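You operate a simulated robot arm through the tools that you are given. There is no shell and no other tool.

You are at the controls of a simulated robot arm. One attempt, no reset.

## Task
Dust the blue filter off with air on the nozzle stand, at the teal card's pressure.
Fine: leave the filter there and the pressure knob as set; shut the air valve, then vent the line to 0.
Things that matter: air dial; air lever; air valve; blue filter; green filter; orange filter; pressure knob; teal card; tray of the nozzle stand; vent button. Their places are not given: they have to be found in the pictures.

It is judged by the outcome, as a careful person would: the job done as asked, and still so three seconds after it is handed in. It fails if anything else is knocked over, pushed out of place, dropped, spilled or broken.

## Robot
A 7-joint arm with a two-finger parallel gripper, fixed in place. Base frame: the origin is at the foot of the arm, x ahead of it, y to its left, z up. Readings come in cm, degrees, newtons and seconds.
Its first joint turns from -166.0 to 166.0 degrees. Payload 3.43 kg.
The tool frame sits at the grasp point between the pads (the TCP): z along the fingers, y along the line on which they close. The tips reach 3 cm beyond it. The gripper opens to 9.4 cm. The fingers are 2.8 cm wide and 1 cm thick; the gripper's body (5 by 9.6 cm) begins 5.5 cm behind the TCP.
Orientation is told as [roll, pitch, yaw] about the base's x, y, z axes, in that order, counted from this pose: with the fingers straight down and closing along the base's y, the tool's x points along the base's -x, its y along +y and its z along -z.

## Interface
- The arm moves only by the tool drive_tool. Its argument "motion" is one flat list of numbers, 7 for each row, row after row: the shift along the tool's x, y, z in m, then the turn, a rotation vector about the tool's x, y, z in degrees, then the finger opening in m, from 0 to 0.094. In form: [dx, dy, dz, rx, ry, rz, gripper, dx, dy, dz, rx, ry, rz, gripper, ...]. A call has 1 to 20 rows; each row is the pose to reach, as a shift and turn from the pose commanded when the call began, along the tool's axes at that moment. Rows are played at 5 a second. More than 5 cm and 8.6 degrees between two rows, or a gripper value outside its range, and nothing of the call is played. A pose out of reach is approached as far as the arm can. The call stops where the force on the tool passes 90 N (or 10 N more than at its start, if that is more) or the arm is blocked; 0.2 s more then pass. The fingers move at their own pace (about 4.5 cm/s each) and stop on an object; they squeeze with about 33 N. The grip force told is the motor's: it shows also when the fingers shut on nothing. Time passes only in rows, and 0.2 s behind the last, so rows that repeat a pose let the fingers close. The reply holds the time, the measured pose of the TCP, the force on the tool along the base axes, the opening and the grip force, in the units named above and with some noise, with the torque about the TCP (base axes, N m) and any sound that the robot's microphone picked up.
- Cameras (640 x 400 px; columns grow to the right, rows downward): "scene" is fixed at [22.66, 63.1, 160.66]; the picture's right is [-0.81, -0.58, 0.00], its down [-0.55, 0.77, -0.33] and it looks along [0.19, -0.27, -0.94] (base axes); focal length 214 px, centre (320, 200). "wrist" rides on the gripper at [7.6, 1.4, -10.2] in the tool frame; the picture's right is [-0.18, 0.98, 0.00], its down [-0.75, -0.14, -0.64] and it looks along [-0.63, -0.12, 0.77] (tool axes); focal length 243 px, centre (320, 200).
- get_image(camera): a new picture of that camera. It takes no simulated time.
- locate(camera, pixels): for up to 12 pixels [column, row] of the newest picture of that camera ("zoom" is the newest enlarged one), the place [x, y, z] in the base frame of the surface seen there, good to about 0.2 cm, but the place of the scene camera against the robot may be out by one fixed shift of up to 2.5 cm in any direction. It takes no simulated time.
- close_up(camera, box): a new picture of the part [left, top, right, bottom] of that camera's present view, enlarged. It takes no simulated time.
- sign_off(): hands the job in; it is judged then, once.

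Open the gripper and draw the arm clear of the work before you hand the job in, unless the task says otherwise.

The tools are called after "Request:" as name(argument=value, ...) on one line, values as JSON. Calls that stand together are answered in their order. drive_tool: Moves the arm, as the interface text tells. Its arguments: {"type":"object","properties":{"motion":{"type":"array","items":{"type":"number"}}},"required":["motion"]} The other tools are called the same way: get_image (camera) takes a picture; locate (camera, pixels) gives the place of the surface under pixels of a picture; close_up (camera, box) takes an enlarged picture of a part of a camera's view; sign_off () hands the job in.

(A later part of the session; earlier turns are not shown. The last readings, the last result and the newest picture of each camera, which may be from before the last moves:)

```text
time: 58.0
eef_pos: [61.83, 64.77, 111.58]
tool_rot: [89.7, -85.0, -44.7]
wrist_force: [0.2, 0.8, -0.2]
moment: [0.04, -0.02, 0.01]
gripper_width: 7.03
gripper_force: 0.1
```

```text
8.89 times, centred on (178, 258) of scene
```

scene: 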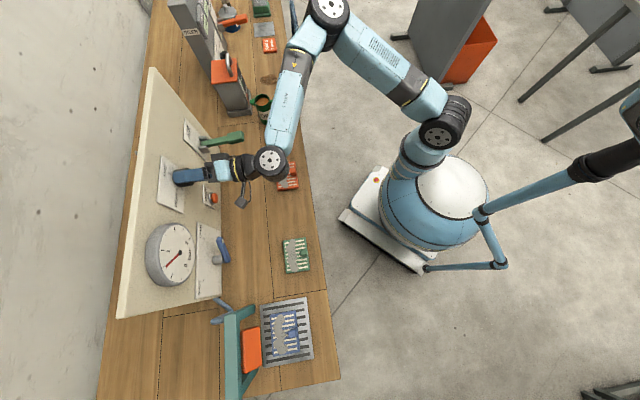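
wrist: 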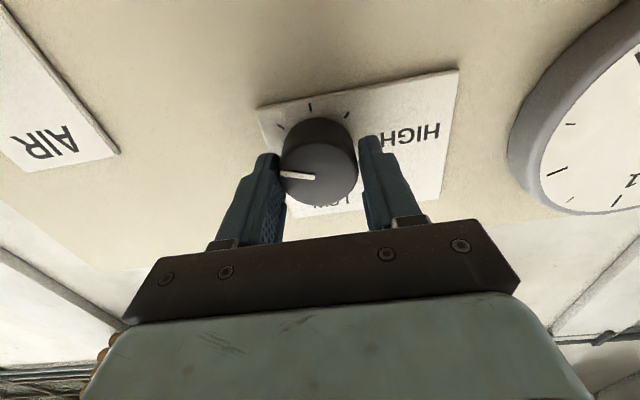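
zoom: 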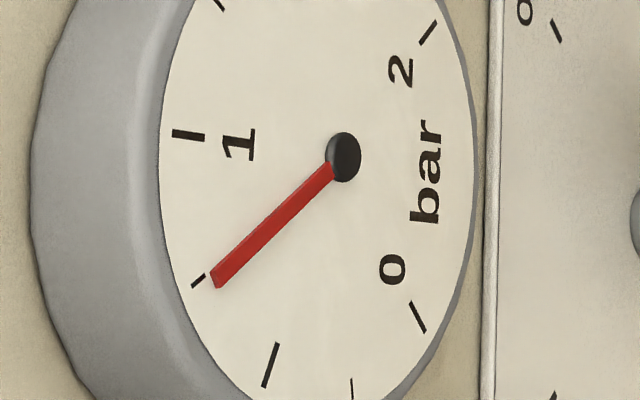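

After release the needle settled at ≈0.738 (elastic recoil). I regrip and give the same turn once more for a net gain of about 0.01 bar.

Request:
drive_tool(motion=[0, -0.0005, 0, 0, 0, 0, 0.055, 0, -0.0005, 0, 0, 0, 0, 0.046, 0, -0.0005, 0, 0, 0, 0, 0.04, 0, -0.0005, 0, 0, 0, 0, 0.04, 0, -0.0005, 0, 0, 0, 2.5, 0.04, 0, -0.0005, 0, 0, 0, 5, 0.04, 0, -0.0005, 0, 0, 0, 5.2, 0.04, 0, -0.0005, 0, 0, 0, 5.2, 0.04])

Request:
close_up(camera="scene", box=[160, 235, 195, 280])

Request:
drive_tool(motion=[0, 0, 0, 0, 0, 0, 0.046, 0, 0, 0, 0, 0, 0, 0.05, 0, 0, 0, 0, 0, 0, 0.06, 0, 0, 0, 0, 0, 0, 0.07])

Request:
close_up(camera="scene", box=[160, 235, 195, 280])

```text
time: 59.8
eef_pos: [61.92, 64.58, 111.54]
tool_rot: [90.3, -79.6, -45.4]
wrist_force: [14.5, -7.1, 11.9]
moment: [-0.18, 0.2, 0.24]
gripper_width: 4.43
gripper_force: 44.8
```

```text
8.89 times, centred on (178, 258) of scene
```

zoom: 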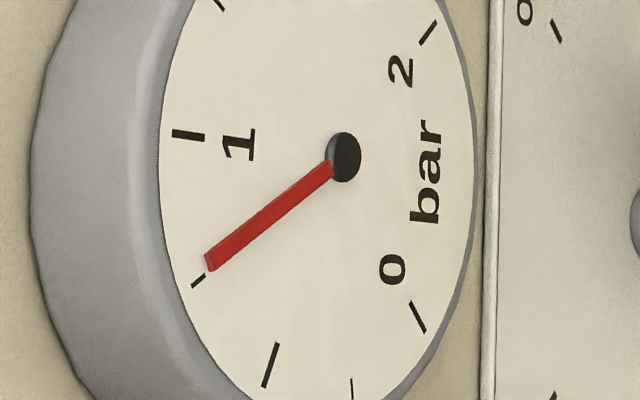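

```text
time: 60.8
eef_pos: [61.62, 64.71, 111.44]
tool_rot: [89.8, -79.8, -44.8]
wrist_force: [-0.5, 0.7, 0.1]
moment: [-0.02, 0.03, -0.04]
gripper_width: 6.99
gripper_force: 0.1
```

```text
8.89 times, centred on (178, 258) of scene
```

zoom: 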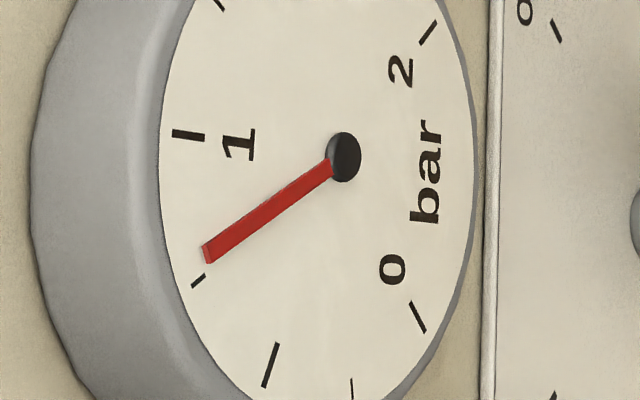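

After release it now shows ≈0.78, since side load at release nudged the knob. I regrip, then relieve lateral loads before releasing; first the grip and force check.

Request:
drive_tool(motion=[0, 0, 0, 0, 0, 0, 0.055, 0, 0, 0, 0, 0, 0, 0.046, 0, 0, 0, 0, 0, 0, 0.04, 0, 0, 0, 0, 0, 0, 0.04])

Request:
close_up(camera="scene", box=[160, 235, 195, 280])

```text
time: 61.8
eef_pos: [61.82, 64.74, 111.44]
tool_rot: [89.7, -79.9, -44.7]
wrist_force: [4.6, -11.1, -2.5]
moment: [0.15, -0.13, -0.46]
gripper_width: 4.5
gripper_force: 43.1
```

```text
8.89 times, centred on (178, 258) of scene
```

zoom: 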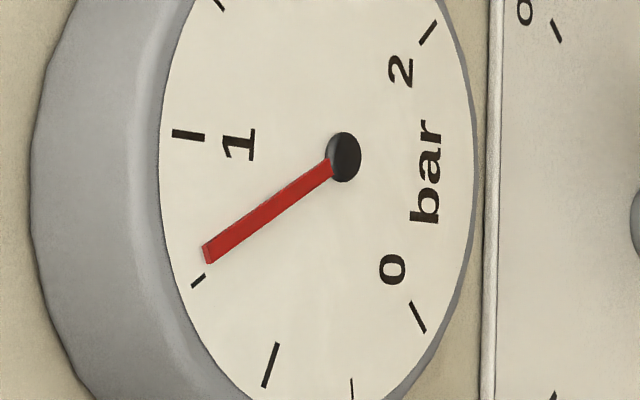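

Side force is −11 N along y. I relieve it by 0.5 mm, turn −4° and read.

Request:
drive_tool(motion=[0, -0.0005, 0, 0, 0, 0, 0.04, 0, -0.0005, 0, 0, 0, -2, 0.04, 0, -0.0005, 0, 0, 0, -4, 0.04, 0, -0.0005, 0, 0, 0, -4, 0.04])

Request:
close_up(camera="scene", box=[160, 235, 195, 280])

```text
time: 62.8
eef_pos: [61.87, 64.66, 111.48]
tool_rot: [89.8, -83.8, -44.8]
wrist_force: [-10.4, -32.1, -7.3]
moment: [-0.06, 0.17, -0.59]
gripper_width: 4.48
gripper_force: 44.7
```

```text
8.89 times, centred on (178, 258) of scene
```

zoom: 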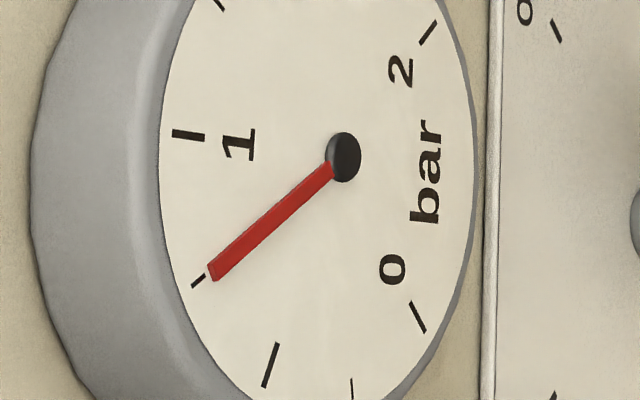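

The needle is now right at the tick line (≈0.75). I relieve the remaining loads (−15 N in y, −30 N outward) before opening.

Request:
drive_tool(motion=[0.0001, -0.0003, -0.0006, 0, 0, 0, 0.04, 0.0002, -0.0006, -0.0012, 0, 0, 0, 0.04, 0.0002, -0.0006, -0.0012, 0, 0, 0, 0.04])

Request:
close_up(camera="scene", box=[160, 235, 195, 280])

```text
time: 63.6
eef_pos: [61.83, 64.72, 111.56]
tool_rot: [89.9, -83.8, -44.9]
wrist_force: [1.1, -12.2, -5.0]
moment: [-0.48, 0.52, 0.14]
gripper_width: 4.44
gripper_force: 44.8
```

```text
8.89 times, centred on (178, 258) of scene
```

zoom: 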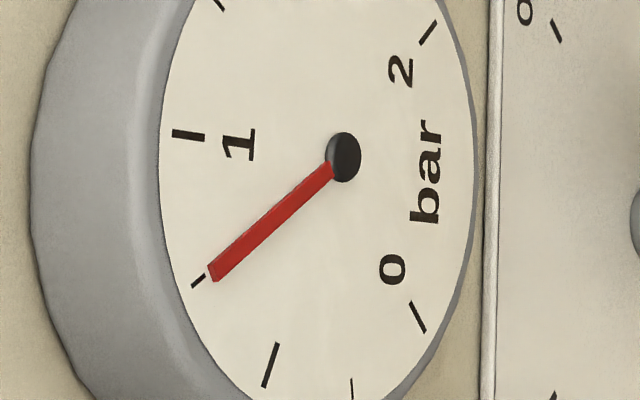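

Forces dropped; the needle holds at the tick. One more small relief and then I open slowly.

Request:
drive_tool(motion=[0.0001, -0.0004, -0.0003, 0, 0, 0, 0.04, 0.0001, -0.0004, -0.0003, 0, 0, 0, 0.04, 0.0001, -0.0004, -0.0003, 0, 0, 0, 0.045, 0.0001, -0.0004, -0.0003, 0, 0, 0, 0.048, 0.0001, -0.0004, -0.0003, 0, 0, 0, 0.06, 0.0001, -0.0004, -0.0003, 0, 0, 0, 0.07])

Request:
close_up(camera="scene", box=[160, 235, 195, 280])

```text
time: 65.0
eef_pos: [61.72, 64.55, 111.37]
tool_rot: [89.7, -83.8, -44.7]
wrist_force: [-0.3, 0.3, 0.4]
moment: [-0.03, 0.0, -0.05]
gripper_width: 7.0
gripper_force: 0.1
```

```text
8.89 times, centred on (178, 258) of scene
```

zoom: 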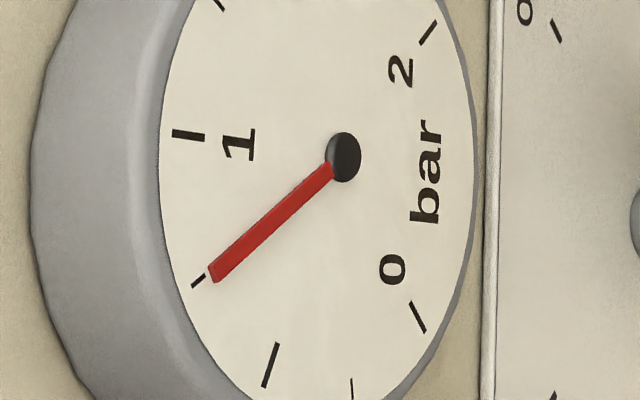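

The needle stayed after release. I retract and take the square view of the dial again to verify.

Request:
drive_tool(motion=[0, 0, -0.035, 0, 0, -3, 0.07, 0, 0, -0.075, 0, 0, -6.2, 0.07, -0.01, 0.025, -0.11, 0, 0, -6.2, 0.05, -0.025, 0.06, -0.14, 0, 0, -6.2, 0.03, -0.04, 0.095, -0.16, 0, 0, -6.2, 0.0, -0.055, 0.13, -0.176, 0, 0, -6.2, 0.0, -0.07, 0.165, -0.176, 0, 0, -6.2, 0.0, -0.08, 0.19, -0.176, 0, 0, -6.2, 0.0, -0.08, 0.19, -0.176, 0, 0, -6.2, 0.0])

Request:
drive_tool(motion=[0, 0, 0, 0, 7.5, 0, 0.0, 0, 0, 0, 0, 15, 0, 0.0, 0, 0, 0, 0, 22.5, 0, 0.0, 0, 0, 0, 0, 30, 0, 0.0, 0, 0, 0, 0, 30, 0, 0.0])

Request:
get_image(camera="wrist")

Request:
close_up(camera="wrist", box=[300, 60, 390, 150])

```text
time: 67.0
eef_pos: [36.63, 64.95, 121.36]
tool_rot: [44.3, -90.1, 0.7]
wrist_force: [0.8, -0.5, -0.4]
moment: [0.02, -0.02, -0.01]
gripper_width: 0.0
gripper_force: 33.4
```

```text
time: 68.2
eef_pos: [36.7, 64.97, 121.59]
tool_rot: [0.1, -59.9, 44.9]
wrist_force: [-0.3, 0.0, 0.9]
moment: [0.01, -0.02, -0.03]
gripper_width: 0.01
gripper_force: 33.0
```

```text
taken
```

wrist: 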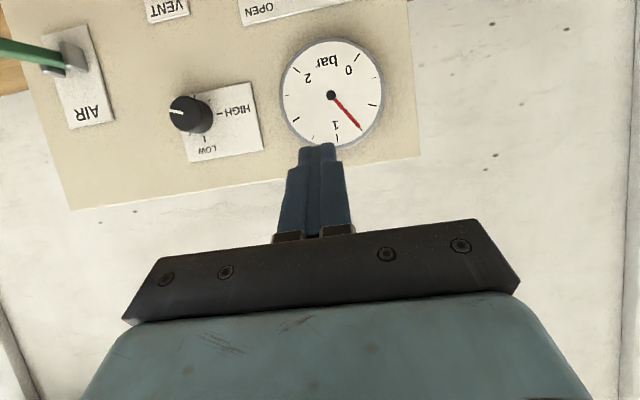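

```text
4.44 times, centred on (345, 105) of wrist
```

zoom: 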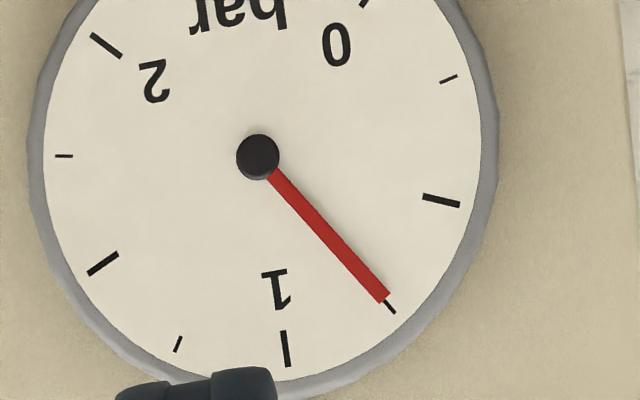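

The needle now lies exactly on the 0.75 tick. Next is the AIR lever: I move right to view it closely.

Request:
drive_tool(motion=[0.0055, -0.041, -0.0055, 0, 2, 0, 0, 0.011, -0.082, -0.011, 0, 4, 0, 0, 0.0165, -0.124, -0.0165, 0, 6, 0, 0, 0.022, -0.165, -0.022, 0, 8, 0, 0, 0.0275, -0.206, -0.0275, 0, 10, 0, 0, 0.033, -0.248, -0.033, 0, 12, 0, 0, 0.0385, -0.289, -0.0385, 0, 14, 0, 0, 0.044, -0.33, -0.044, 0, 15, 0, 0, 0.044, -0.33, -0.044, 0, 15, 0, 0])

Request:
get_image(camera="wrist")

Request:
close_up(camera="scene", box=[160, 100, 280, 180])

```text
time: 70.2
eef_pos: [55.83, 37.18, 119.7]
tool_rot: [0.0, -44.9, 44.9]
wrist_force: [0.2, 0.2, -0.5]
moment: [-0.01, 0.03, -0.01]
gripper_width: 0.0
gripper_force: 32.9
```

```text
taken
```

wrist: 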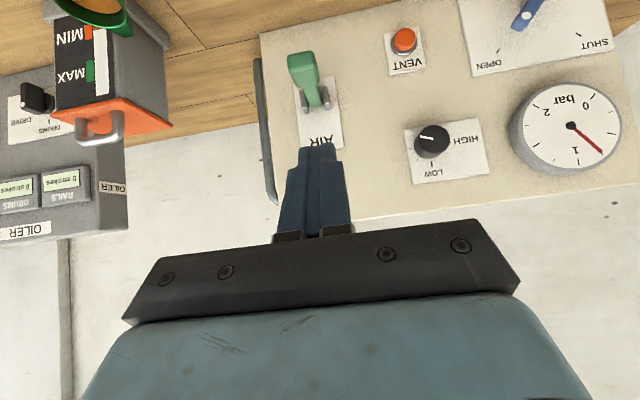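

```text
5.00 times, centred on (220, 140) of scene
```

zoom: 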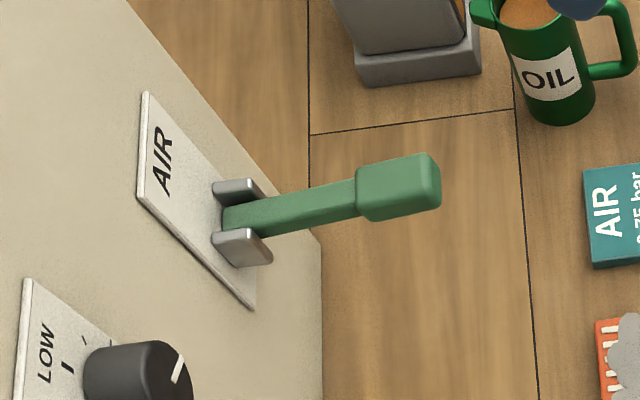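

The lever is at wrist pixels (302,62) (grip end) to (315,105) (bracket). I zoom and locate it.

Request:
close_up(camera="wrist", box=[260, 30, 380, 150])

Request:
locate(camera="zoom", pixels=[[270, 90], [235, 90], [305, 85], [245, 65], [290, 65], [260, 130], [285, 150], [300, 190], [300, 215], [345, 215], [270, 250], [310, 150]])

```text
3.33 times, centred on (320, 90) of wrist
```

zoom: 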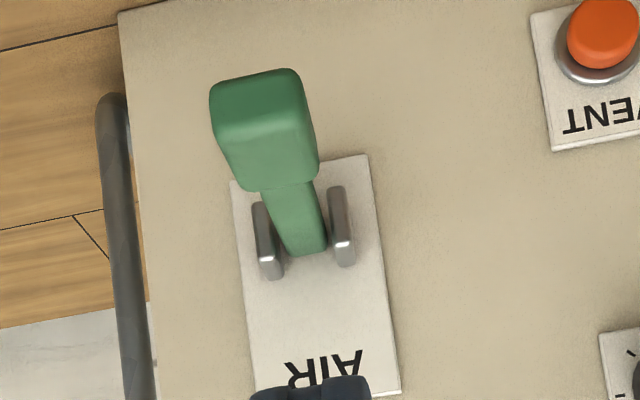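

```text
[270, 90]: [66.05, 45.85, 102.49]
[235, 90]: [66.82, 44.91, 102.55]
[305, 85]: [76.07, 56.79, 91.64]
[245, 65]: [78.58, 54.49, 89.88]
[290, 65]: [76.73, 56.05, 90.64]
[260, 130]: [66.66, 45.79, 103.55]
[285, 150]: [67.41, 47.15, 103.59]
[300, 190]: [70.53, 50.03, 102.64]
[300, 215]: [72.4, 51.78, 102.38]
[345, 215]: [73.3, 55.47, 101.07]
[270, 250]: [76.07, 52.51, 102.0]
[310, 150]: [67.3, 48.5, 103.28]
```

The lever's grip: u −15.6…−12.9, top z 103.6, n 79–83.5; pivot near n 91.5, z 101.5. I move the closed fingertips above the grip with a 30° tilt.

Request:
drive_tool(motion=[-0.007, -0.002, 0.0345, 0, 3, 0, 0, -0.014, -0.004, 0.069, 0, 6, 0, 0, -0.021, -0.007, 0.1035, 0, 9, 0, 0, -0.028, -0.009, 0.138, 0, 12, 0, 0, -0.035, -0.011, 0.1725, 0, 15, 0, 0, -0.035, -0.011, 0.1725, 0, 15, 0, 0])

Request:
get_image(camera="wrist")

Request:
get_image(camera="scene")

```text
time: 71.6
eef_pos: [66.95, 47.11, 110.08]
tool_rot: [0.0, -30.0, 45.0]
wrist_force: [-0.7, 0.4, 0.3]
moment: [0.0, 0.0, 0.0]
gripper_width: 0.0
gripper_force: 32.8
```

```text
taken
```

wrist: 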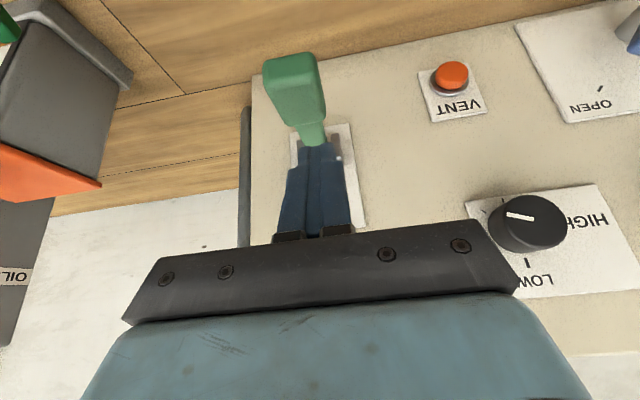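

```text
taken
```

scene: 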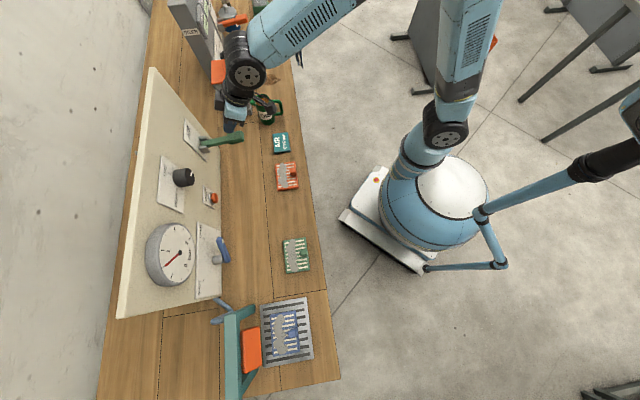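

Fingertips are above the grip (u −14.0, n 80.7). I descend to contact with the lever's top, checking the force.

Request:
drive_tool(motion=[0.0075, 0, 0.013, 0, 0, 0, 0, 0.013, 0, 0.0225, 0, 0, 0, 0, 0.0155, 0, 0.0268, 0, 0, 0, 0, 0.018, 0, 0.0312, 0, 0, 0, 0])

Request:
get_image(camera="wrist")

```text
time: 72.6
eef_pos: [66.68, 46.94, 106.7]
tool_rot: [0.0, -30.0, 44.9]
wrist_force: [1.2, 0.5, 0.3]
moment: [0.01, -0.05, 0.02]
gripper_width: 0.01
gripper_force: 32.9
```

```text
taken
```

wrist: 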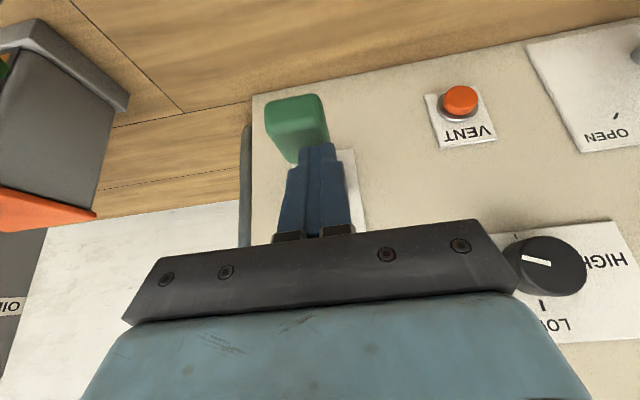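

No clear contact yet. I continue down 1 cm.

Request:
drive_tool(motion=[0.0025, 0, 0.0043, 0, 0, 0, 0, 0.005, 0, 0.0087, 0, 0, 0, 0, 0.005, 0, 0.0087, 0, 0, 0, 0])

Request:
close_up(camera="wrist", box=[230, 70, 380, 240])

```text
time: 73.4
eef_pos: [66.83, 46.89, 105.54]
tool_rot: [0.0, -30.0, 45.0]
wrist_force: [0.9, 0.5, 1.6]
moment: [0.02, -0.05, -0.02]
gripper_width: 0.0
gripper_force: 32.8
```

```text
2.35 times, centred on (305, 155) of wrist
```

zoom: 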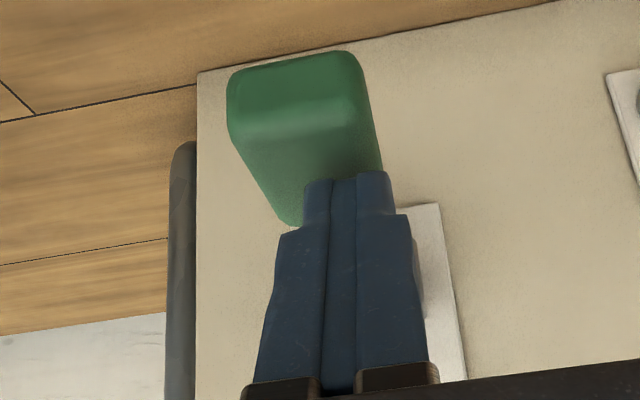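

I check whether the lever has moved by locating its top face.

Request:
locate(camera="zoom", pixels=[[300, 90], [295, 130], [300, 180], [240, 130], [350, 120], [345, 180]])

Request:
close_up(camera="scene", box=[160, 80, 280, 180])

```text
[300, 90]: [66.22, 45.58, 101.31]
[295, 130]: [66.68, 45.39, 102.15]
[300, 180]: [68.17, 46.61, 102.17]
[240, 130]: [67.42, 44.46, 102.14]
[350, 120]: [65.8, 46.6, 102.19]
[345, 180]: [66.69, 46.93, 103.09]
```

```text
4.00 times, centred on (220, 130) of scene
```

zoom: 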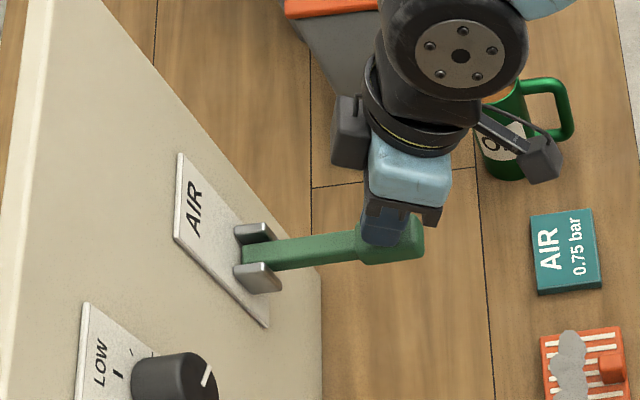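

The lever moves down with very little force (grip top now 102.2). I continue along its arc.

Request:
drive_tool(motion=[0.0037, 0, 0.0066, 0, 0, 0, 0, 0.0074, 0, 0.0133, 0, 0, 0, 0, 0.0102, 0, 0.0204, 0, 0, 0, 0, 0.0129, 0, 0.0275, 0, 0, 0, 0])

Request:
close_up(camera="scene", box=[140, 100, 340, 380])

```text
time: 74.4
eef_pos: [67.06, 47.05, 102.48]
tool_rot: [0.0, -30.0, 45.1]
wrist_force: [-1.9, -0.5, 4.2]
moment: [0.03, 0.03, -0.01]
gripper_width: 0.03
gripper_force: 32.7
```

```text
1.43 times, centred on (240, 240) of scene
```

zoom: 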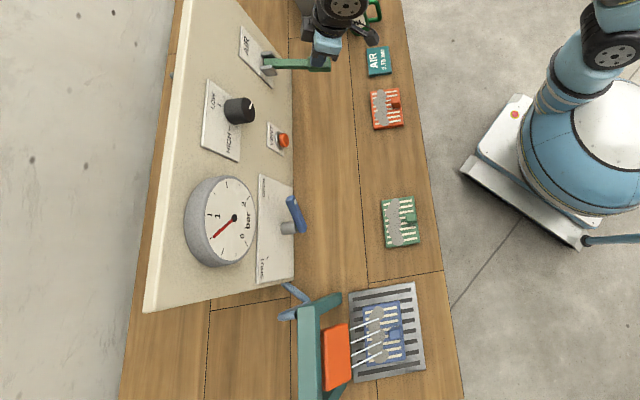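

White air jets now come from the nozzle onto the blue filter. I hold the lever here and look closely at the dust and dial.

Request:
close_up(camera="scene", box=[230, 290, 330, 370])

Request:
close_up(camera="scene", box=[160, 235, 195, 280])

Request:
drive_tool(motion=[0, 0, 0, 0, 0, 0, 0, 0, 0, 0, 0, 0, 0, 0, 0, 0, 0, 0, 0, 0, 0, 0, 0, 0, 0, 0, 0, 0, 0, 0, 0, 0, 0, 0, 0])

Request:
close_up(camera="scene", box=[230, 290, 330, 370])

```text
5.00 times, centred on (280, 330) of scene
```

zoom: 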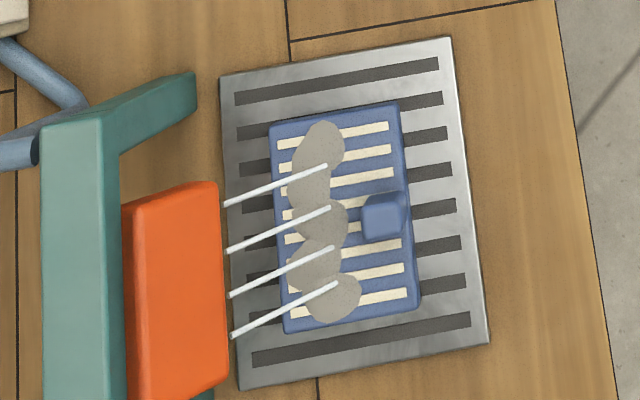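

```text
8.89 times, centred on (178, 258) of scene
```

zoom: 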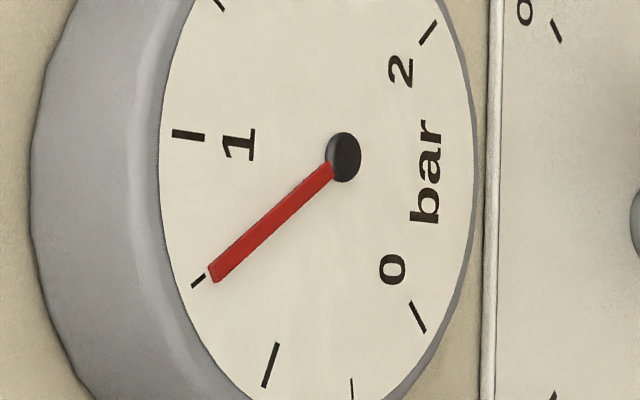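

```text
time: 75.6
eef_pos: [67.12, 46.94, 102.54]
tool_rot: [0.1, -30.0, 44.9]
wrist_force: [-2.1, 1.2, 4.0]
moment: [0.03, 0.02, 0.03]
gripper_width: 0.0
gripper_force: 33.1
```

```text
5.00 times, centred on (280, 330) of scene
```

zoom: 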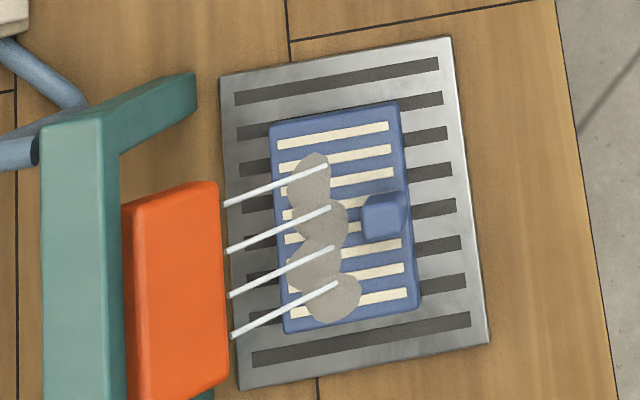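

One dust patch is gone already (top one). I keep holding the lever down.

Request:
drive_tool(motion=[0, 0, 0, 0, 0, 0, 0, 0, 0, 0, 0, 0, 0, 0, 0, 0, 0, 0, 0, 0, 0, 0, 0, 0, 0, 0, 0, 0, 0, 0, 0, 0, 0, 0, 0, 0, 0, 0, 0, 0, 0, 0, 0, 0, 0, 0, 0, 0, 0, 0, 0, 0, 0, 0, 0, 0, 0, 0, 0, 0, 0, 0, 0])

Request:
close_up(camera="scene", box=[230, 290, 330, 370])

```text
time: 77.6
eef_pos: [67.02, 47.06, 102.44]
tool_rot: [0.1, -30.0, 44.9]
wrist_force: [-0.8, 0.4, 3.8]
moment: [0.05, 0.02, 0.01]
gripper_width: 0.0
gripper_force: 32.5
```

```text
5.00 times, centred on (280, 330) of scene
```

zoom: 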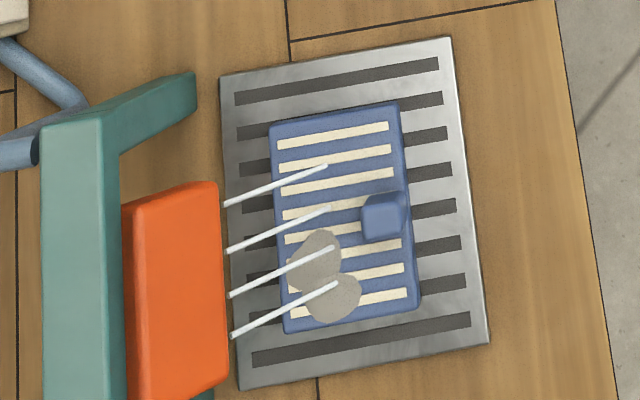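

Two patches are left. I hold for another 2 s.

Request:
drive_tool(motion=[0, 0, 0, 0, 0, 0, 0, 0, 0, 0, 0, 0, 0, 0, 0, 0, 0, 0, 0, 0, 0, 0, 0, 0, 0, 0, 0, 0, 0, 0, 0, 0, 0, 0, 0, 0, 0, 0, 0, 0, 0, 0, 0, 0, 0, 0, 0, 0, 0, 0, 0, 0, 0, 0, 0, 0, 0, 0, 0, 0, 0, 0, 0])

Request:
close_up(camera="scene", box=[230, 290, 330, 370])

```text
time: 79.6
eef_pos: [67.08, 47.06, 102.45]
tool_rot: [0.0, -30.1, 45.0]
wrist_force: [-0.9, 0.4, 3.5]
moment: [0.03, 0.02, 0.05]
gripper_width: 0.0
gripper_force: 33.1
```

```text
5.00 times, centred on (280, 330) of scene
```

zoom: 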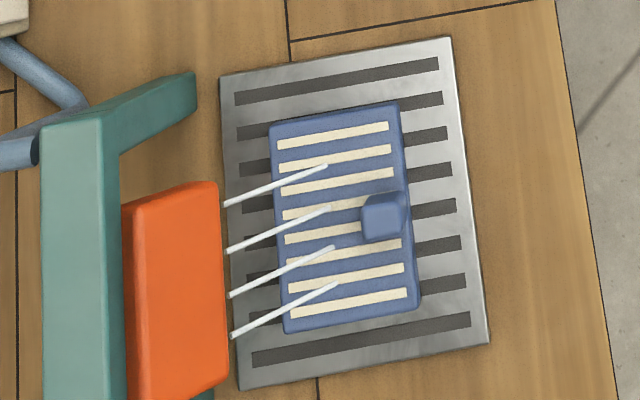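

All the dust is gone. I let the lever up by rising, and check that the jets stop and the lever returns.

Request:
drive_tool(motion=[-0.007, 0, -0.013, 0, 0, 0, 0, -0.014, 0, -0.026, 0, 0, 0, 0, -0.021, 0, -0.039, 0, 0, 0, 0, -0.035, 0, -0.0606, 0, 0, 0, 0, -0.045, 0, -0.078, 0, 0, 0, 0, -0.045, 0, -0.078, 0, 0, 0, 0])

Request:
get_image(camera="wrist")

Request:
close_up(camera="scene", box=[140, 100, 340, 380])

```text
time: 81.0
eef_pos: [67.13, 47.08, 111.55]
tool_rot: [0.0, -29.9, 45.1]
wrist_force: [-0.1, 0.1, 0.4]
moment: [0.02, -0.02, 0.0]
gripper_width: 0.01
gripper_force: 33.0
```

```text
taken
```

wrist: 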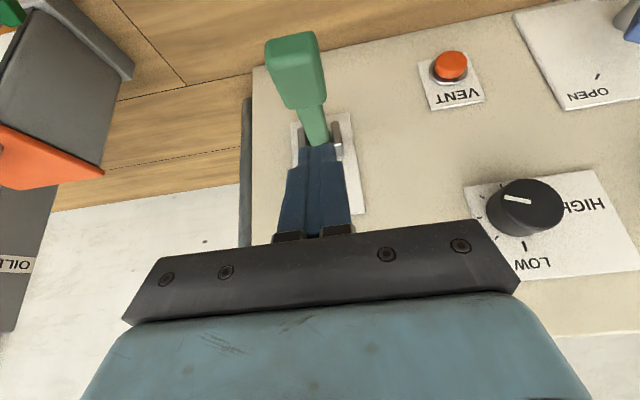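

```text
1.43 times, centred on (240, 240) of scene
```

zoom: 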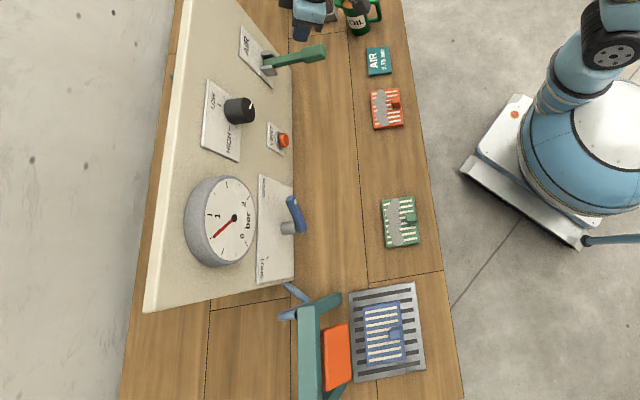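

The lever sprang back and the jets stopped; the dial still shows 0.75. Now I go to the right-hand side of the valve handle to push it back to SHUT.

Request:
drive_tool(motion=[0.002, 0.041, 0.001, 0, -4, 0, 0, 0.004, 0.082, 0.003, 0, -8, 0, 0, 0.006, 0.123, 0.004, 0, -12, 0, 0, 0.008, 0.165, 0.005, 0, -17, 0, 0, 0.01, 0.206, 0.007, 0, -22, 0, 0, 0.012, 0.247, 0.008, 0, -26, 0, 0, 0.014, 0.288, 0.009, 0, -30, 0, 0, 0.014, 0.288, 0.009, 0, -30, 0, 0])

Request:
get_image(camera="wrist")

```text
time: 83.0
eef_pos: [56.15, 61.15, 110.25]
tool_rot: [0.1, -60.1, 35.9]
wrist_force: [-0.5, -0.3, -0.4]
moment: [-0.03, 0.02, 0.0]
gripper_width: 0.0
gripper_force: 32.9
stopped in row 8: the arm was blocked; the commanded pose is now the measured one
```

```text
taken
```

wrist: 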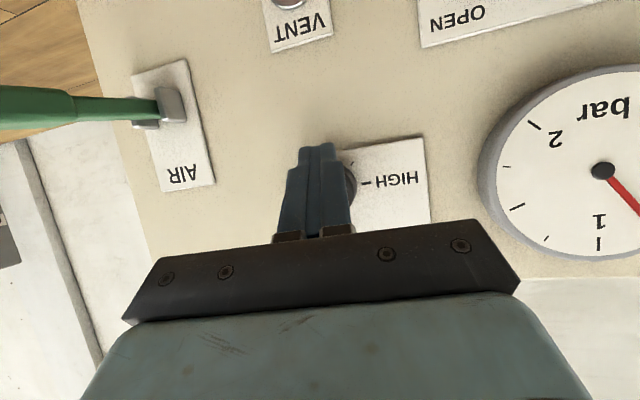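

The arm reports blocked: it stopped at u≈3.5 with yaw 35.9°. I look at the whole scene to understand why before moving.

Request:
get_image(camera="scene")

```text
taken
```

scene: 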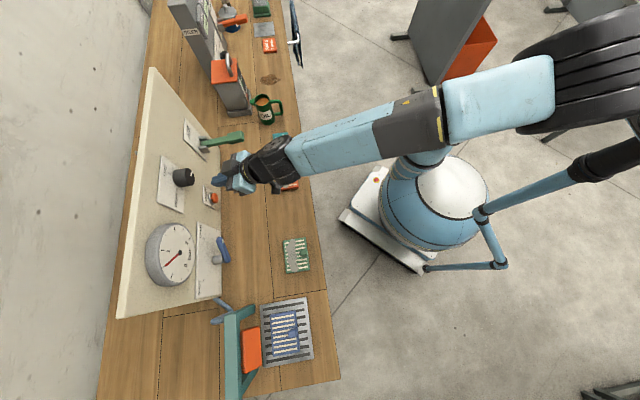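

The elbow is folded right above the base; the blockage looks like a kinematic limit rather than a contact (no force on the tool). I back away from the board slowly and restore the yaw.

Request:
drive_tool(motion=[0.01, 0, -0.0173, 0, 0, 0, 0, 0.02, 0, -0.0346, 0, 0, 0, 0, 0.03, 0, -0.052, 0, 0, 0, 0, 0.04, 0, -0.0693, 0, 0, 0, 0, 0.04, 0, -0.0693, -2, 0, -1.15, 0, 0.04, 0, -0.0693, -4, 0, -2.3, 0, 0.04, 0, -0.0693, -6, 0, -3.5, 0, 0.04, 0, -0.0693, -7.9, 0, -4.55, 0, 0.04, 0, -0.0693, -7.9, 0, -4.55, 0])

Request:
get_image(camera="scene")

```text
time: 83.8
eef_pos: [61.25, 50.68, 110.12]
tool_rot: [0.1, -60.2, 25.8]
wrist_force: [0.2, -0.2, 0.4]
moment: [0.05, 0.02, 0.03]
gripper_width: 0.0
gripper_force: 33.0
stopped in row 4: the arm was blocked; the commanded pose is now the measured one
```

```text
taken
```

scene: 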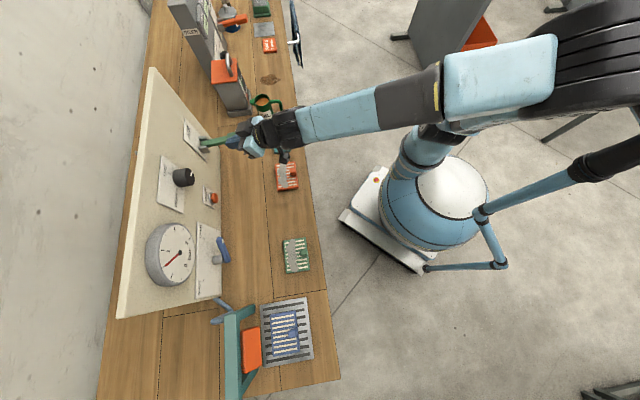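

The arm swung about its base instead of backing up — it is at a singular posture (upper arm vertical). I test with a very small move: 2 cm straight up, away from the lever.

Request:
drive_tool(motion=[-0.0043, 0, -0.0025, 0, 0, 0, 0, -0.0087, 0, -0.005, 0, 0, 0, 0, -0.013, 0, -0.0075, 0, 0, 0, 0, -0.0173, 0, -0.01, 0, 0, 0, 0])

```text
time: 84.8
eef_pos: [61.67, 50.28, 112.13]
tool_rot: [0.0, -60.1, 25.5]
wrist_force: [-0.8, 1.1, -0.4]
moment: [0.02, -0.02, -0.05]
gripper_width: 0.0
gripper_force: 32.9
```

That worked normally. I raise another 10 cm in small steps.

Request:
drive_tool(motion=[-0.0087, 0, -0.005, 0, 0, 0, 0, -0.0173, 0, -0.01, 0, 0, 0, 0, -0.026, 0, -0.015, 0, 0, 0, 0, -0.0346, 0, -0.02, 0, 0, 0, 0, -0.0433, 0, -0.025, 0, 0, 0, 0, -0.052, 0, -0.03, 0, 0, 0, 0, -0.0606, 0, -0.035, 0, 0, 0, 0, -0.0693, 0, -0.04, 0, 0, 0, 0, -0.078, 0, -0.045, 0, 0, 0, 0, -0.0866, 0, -0.05, 0, 0, 0, 0])

Request:
get_image(camera="scene")

```text
time: 87.0
eef_pos: [61.03, 50.77, 122.51]
tool_rot: [0.4, -60.0, 25.8]
wrist_force: [-0.4, 0.0, 1.0]
moment: [0.0, 0.02, 0.0]
gripper_width: 0.01
gripper_force: 32.4
```

```text
taken
```

scene: 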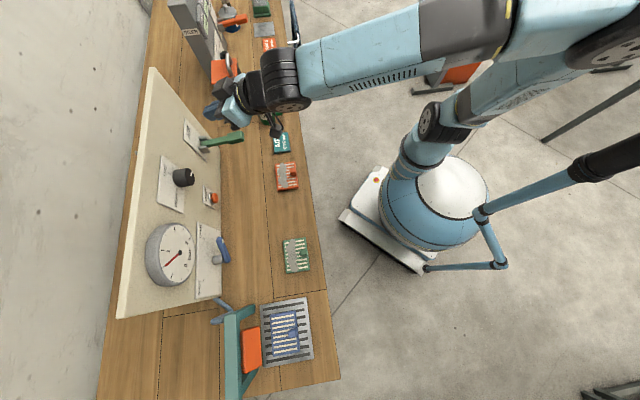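

Stable. I now move back and left while restoring the yaw, in small steps, and check half way.

Request:
drive_tool(motion=[0.0063, 0.0086, -0.0109, -1.66, 0, -0.96, 0, 0.0126, 0.0172, -0.0218, -3.32, 0, -1.92, 0, 0.0189, 0.0258, -0.0327, -4.98, 0, -2.88, 0, 0.0252, 0.0344, -0.0436, -6.64, 0, -3.84, 0, 0.0315, 0.043, -0.0545, -8.3, 0, -4.8, 0, 0.0315, 0.043, -0.0545, -8.3, 0, -4.8, 0])

Request:
get_image(camera="scene")

```text
time: 88.4
eef_pos: [53.5, 52.08, 122.25]
tool_rot: [0.2, -60.2, 35.7]
wrist_force: [-0.1, 0.3, -0.1]
moment: [-0.05, -0.03, 0.01]
gripper_width: 0.0
gripper_force: 32.6
```

```text
taken
```

scene: 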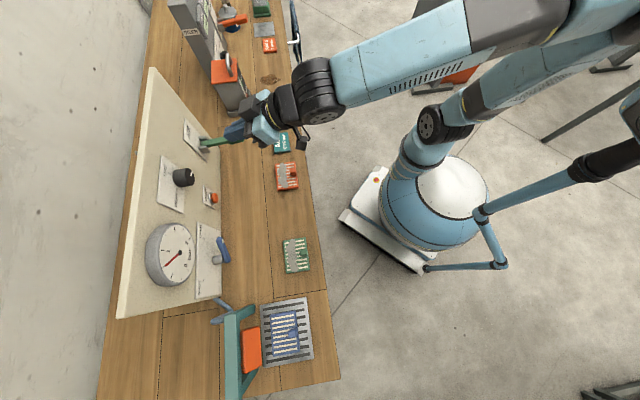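

Moving normally. I complete the yaw restoration.

Request:
drive_tool(motion=[0.0056, 0.0103, -0.0096, -1.61, 0, -0.93, 0, 0.0111, 0.0207, -0.0193, -3.22, 0, -1.86, 0, 0.0167, 0.031, -0.0289, -4.83, 0, -2.79, 0, 0.0223, 0.0414, -0.0386, -6.44, 0, -3.72, 0, 0.0279, 0.0517, -0.0482, -8.05, 0, -4.65, 0, 0.0279, 0.0517, -0.0482, -8.05, 0, -4.65, 0])

Request:
get_image(camera="scene")

```text
time: 89.8
eef_pos: [46.04, 52.96, 122.03]
tool_rot: [0.2, -60.2, 44.9]
wrist_force: [0.4, 0.0, 0.3]
moment: [-0.03, 0.04, 0.0]
gripper_width: 0.0
gripper_force: 32.8
```

```text
taken
```

scene: 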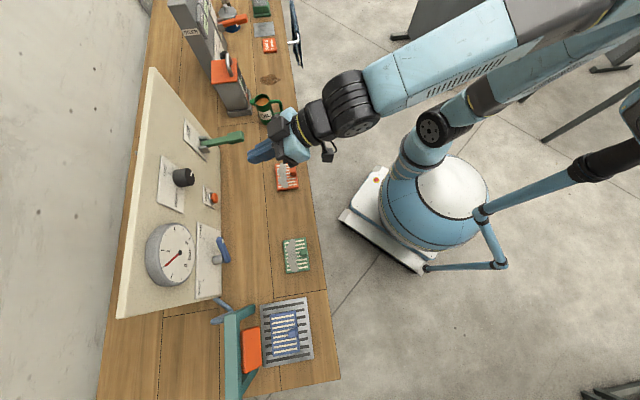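

Back to normal orientation at (u 4.9, n 70, z 122). I go on toward the valve's right side in modest steps.

Request:
drive_tool(motion=[0.0077, 0.0121, 0.0117, 0, 0, 0, 0, 0.0154, 0.0243, 0.0233, 0, 0, 0, 0, 0.0231, 0.0364, 0.035, 0, 0, 0, 0, 0.0308, 0.0485, 0.0467, 0, 0, 0, 0, 0.0385, 0.0606, 0.0583, 0, 0, 0, 0, 0.0462, 0.0728, 0.07, 0, 0, 0, 0, 0.0539, 0.0849, 0.0816, 0, 0, 0, 0, 0.0616, 0.097, 0.0933, 0, 0, 0, 0, 0.0616, 0.097, 0.0933, 0, 0, 0, 0])

Request:
get_image(camera="scene")

```text
time: 92.0
eef_pos: [44.51, 61.97, 114.56]
tool_rot: [7.9, -60.5, 36.7]
wrist_force: [-0.5, 0.7, 0.3]
moment: [0.01, -0.05, -0.06]
gripper_width: 0.0
gripper_force: 32.6
stopped in row 9: the arm was blocked; the commanded pose is now the measured one
```

```text
taken
```

scene: 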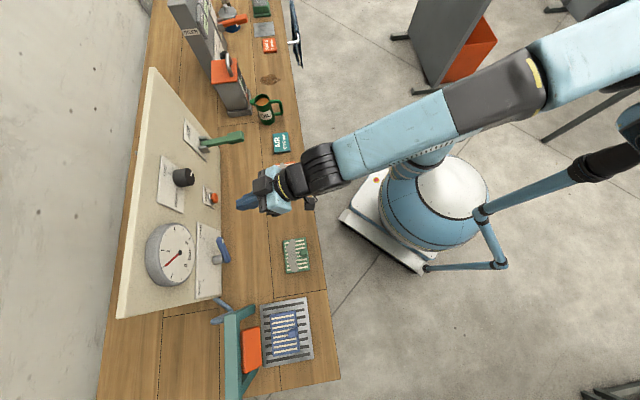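

Blocked again just short of target, with some twist. I locate points on the arm itself to understand the posture.

Request:
locate(camera="scene", pixels=[[625, 45], [580, 65], [510, 90], [430, 125], [370, 150], [320, 170], [430, 155], [445, 190], [600, 165], [635, 120], [560, 190], [500, 260]])

Request:
get_image(camera="wrist")

```text
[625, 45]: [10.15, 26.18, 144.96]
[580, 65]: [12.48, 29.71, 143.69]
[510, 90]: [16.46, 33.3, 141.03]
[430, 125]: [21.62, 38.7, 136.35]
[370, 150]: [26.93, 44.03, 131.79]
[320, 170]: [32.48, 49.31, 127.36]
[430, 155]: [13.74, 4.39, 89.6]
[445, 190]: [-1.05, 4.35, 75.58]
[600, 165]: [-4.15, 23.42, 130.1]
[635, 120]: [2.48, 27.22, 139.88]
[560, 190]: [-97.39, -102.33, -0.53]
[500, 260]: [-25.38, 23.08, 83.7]
```

```text
taken
```

wrist: 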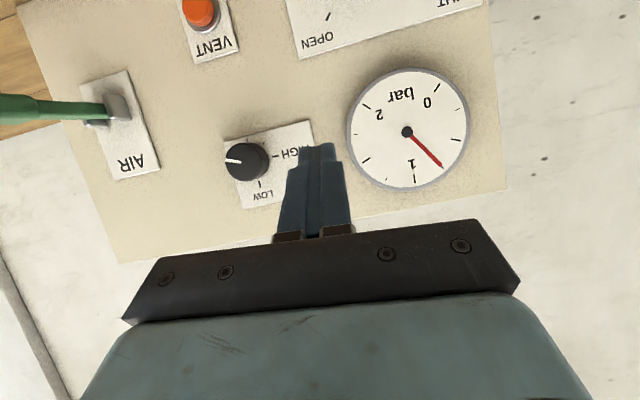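

The forearm (at about (10,26,145)) is running against the robot's own mast at (2,27,140): the elbow has swivelled up and back. I need the elbow back on the right side, so I first undo the last move.

Request:
drive_tool(motion=[-0.008, -0.012, -0.012, 0, 0, 0, 0, -0.016, -0.024, -0.023, 0, 0, 0, 0, -0.023, -0.036, -0.035, 0, 0, 0, 0, -0.031, -0.048, -0.047, 0, 0, 0, 0, -0.031, -0.048, -0.047, 0, 0, 0, 0])

Request:
get_image(camera="scene")

```text
time: 93.2
eef_pos: [45.84, 56.85, 118.73]
tool_rot: [6.2, -60.6, 38.3]
wrist_force: [0.6, -0.3, -0.6]
moment: [0.01, -0.03, 0.03]
gripper_width: 0.01
gripper_force: 33.2
```

```text
taken
```

scene: 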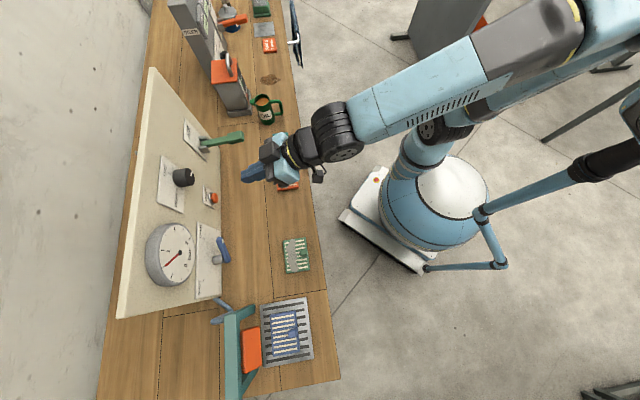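

Moves normally away from the mast. I turn the tool back to pointing down here (safe height), which should bring the elbow back to its initial posture, and look.

Request:
drive_tool(motion=[0, 0, 0, 0, 7.5, -0.4, 0, 0, 0, 0, 0, 15, -0.8, 0, 0, 0, 0, 0, 22.5, -1.2, 0, 0, 0, 0, 0, 30, -1.7, 0, 0, 0, 0, 0, 30, -1.7, 0])

Request:
get_image(camera="scene")

```text
time: 94.4
eef_pos: [46.05, 56.82, 118.82]
tool_rot: [2.1, -30.6, 43.7]
wrist_force: [0.8, 0.2, 0.0]
moment: [-0.01, 0.04, 0.02]
gripper_width: 0.0
gripper_force: 33.6
```

```text
taken
```

scene: 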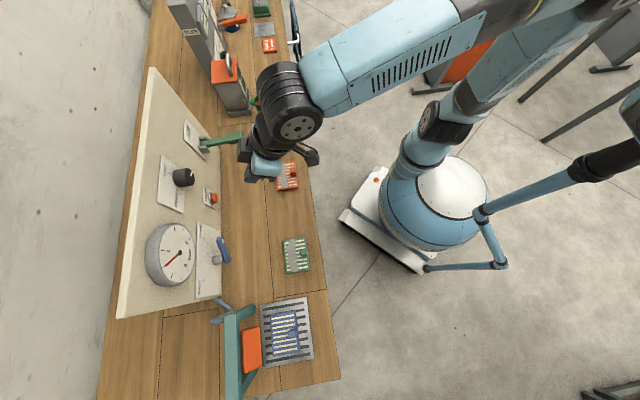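

Good response. I continue to tool-down.

Request:
drive_tool(motion=[0, 0, 0, 0, 7.5, -0.4, 0, 0, 0, 0, 0, 15, -0.8, 0, 0, 0, 0, 0, 22.5, -1.2, 0, 0, 0, 0, 0, 30, -1.7, 0, 0, 0, 0, 0, 30, -1.7, 0])

Request:
get_image(camera="scene")

```text
time: 95.6
eef_pos: [46.11, 56.72, 118.8]
tool_rot: [1.4, -0.6, 46.5]
wrist_force: [-1.0, 0.3, -0.3]
moment: [0.0, 0.0, 0.01]
gripper_width: 0.03
gripper_force: 32.9
```

```text
taken
```

scene: 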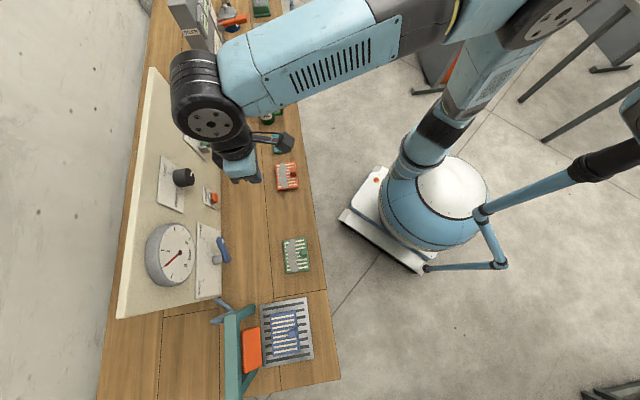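

The tool is down with the elbow at upper right, similar to the posture at t=23 that led to success. I retrace that earlier path: back to (38,49.6,126.5) with 40° tilt.

Request:
drive_tool(motion=[0.027, 0.002, -0.019, 0, 0, 0.4, 0, 0.054, 0.004, -0.0385, 0, 0, 0.8, 0, 0.081, 0.0055, -0.058, 0, 0, 1.2, 0, 0.108, 0.0073, -0.077, 0, 0, 1.5, 0, 0.108, 0.0073, -0.077, 0, 0, 1.5, 0])

Request:
drive_tool(motion=[0, 0, 0, 0, -8, 0, 0, 0, 0, 0, 0, -16, 0, 0, 0, 0, 0, 0, -24, 0, 0, 0, 0, 0, 0, -32, 0, 0, 0, 0, 0, 0, -40, 0, 0, 0, 0, 0, 0, -40, 0, 0])

Request:
get_image(camera="scene")

```text
time: 96.8
eef_pos: [38.22, 49.21, 126.06]
tool_rot: [1.4, -0.7, 44.9]
wrist_force: [-0.3, 0.5, -0.7]
moment: [0.02, 0.0, 0.02]
gripper_width: 0.0
gripper_force: 33.1
```

```text
time: 98.2
eef_pos: [38.2, 49.29, 126.38]
tool_rot: [1.8, -40.7, 43.8]
wrist_force: [-0.8, 0.3, 0.4]
moment: [0.0, 0.01, -0.01]
gripper_width: 0.0
gripper_force: 33.3
```

```text
taken
```

scene: 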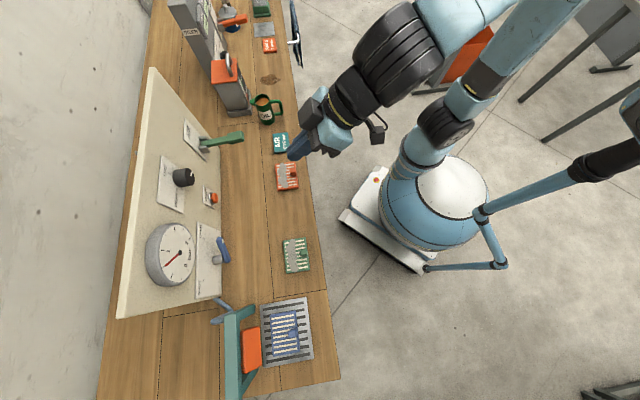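

The posture looks good now. I follow the earlier successful path: shift 12 cm left at this height, then check.

Request:
drive_tool(motion=[0, 0.03, 0, 0, 0, 0, 0, 0, 0.06, 0, 0, 0, 0, 0, 0, 0.09, 0, 0, 0, 0, 0, 0, 0.12, 0, 0, 0, 0, 0, 0, 0.12, 0, 0, 0, 0, 0])

Request:
get_image(camera="scene")

```text
time: 99.4
eef_pos: [29.47, 57.73, 126.51]
tool_rot: [1.8, -40.7, 43.7]
wrist_force: [-0.2, 0.0, -0.7]
moment: [-0.01, -0.05, -0.01]
gripper_width: 0.0
gripper_force: 32.9
```

```text
taken
```

scene: 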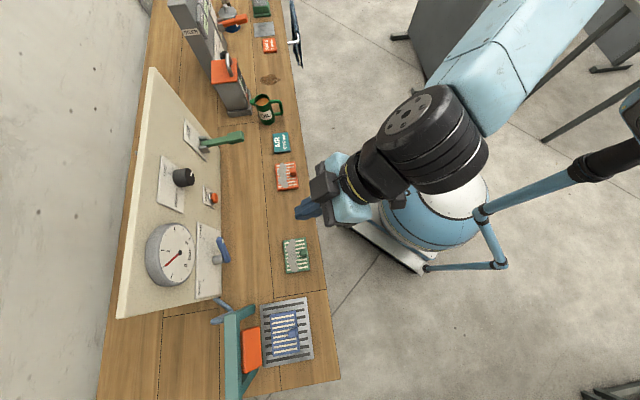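

I check the forearm's place relative to the mast.

Request:
locate(camera="scene", pixels=[[580, 15], [540, 50], [500, 80], [440, 130], [400, 160], [465, 160], [600, 165], [635, 110], [510, 100], [360, 180]])

```text
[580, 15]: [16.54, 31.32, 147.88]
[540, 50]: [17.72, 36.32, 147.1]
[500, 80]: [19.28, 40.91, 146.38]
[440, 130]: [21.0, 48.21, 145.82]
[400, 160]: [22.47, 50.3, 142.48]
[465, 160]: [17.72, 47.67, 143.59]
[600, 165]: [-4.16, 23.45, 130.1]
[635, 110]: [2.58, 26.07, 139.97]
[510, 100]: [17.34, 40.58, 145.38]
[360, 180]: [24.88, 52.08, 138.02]
```

The forearm passes about 14 cm from the mast, fine. I move forward and down at this u to (u 20, n 80, z 112) with a 60° tilt, in 8 steps.

Request:
drive_tool(motion=[-0.0052, 0, 0.0284, 0.1, -2.4, -0.1, 0, -0.0105, 0, 0.0568, 0.2, -4.8, -0.2, 0, -0.0157, 0, 0.0851, 0.3, -7.2, -0.4, 0, -0.021, 0, 0.1135, 0.5, -9.6, -0.5, 0, -0.0262, 0, 0.1419, 0.6, -12, -0.6, 0, -0.0314, 0, 0.1703, 0.7, -14.4, -0.7, 0, -0.0367, 0, 0.1986, 0.8, -16.8, -0.9, 0, -0.0419, 0, 0.227, 0.95, -19.3, -1, 0, -0.0419, 0, 0.227, 0.95, -19.3, -1, 0])

Request:
get_image(camera="scene")

```text
time: 101.4
eef_pos: [41.95, 70.38, 112.26]
tool_rot: [0.1, -60.1, 44.8]
wrist_force: [0.7, -0.1, 1.0]
moment: [0.03, 0.01, 0.02]
gripper_width: 0.0
gripper_force: 32.7
```

```text
taken
```

scene: 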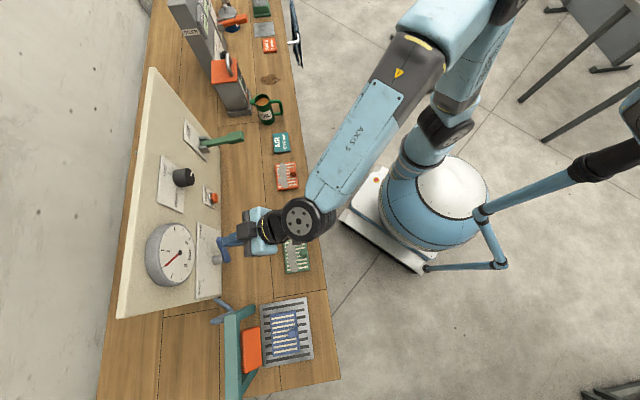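

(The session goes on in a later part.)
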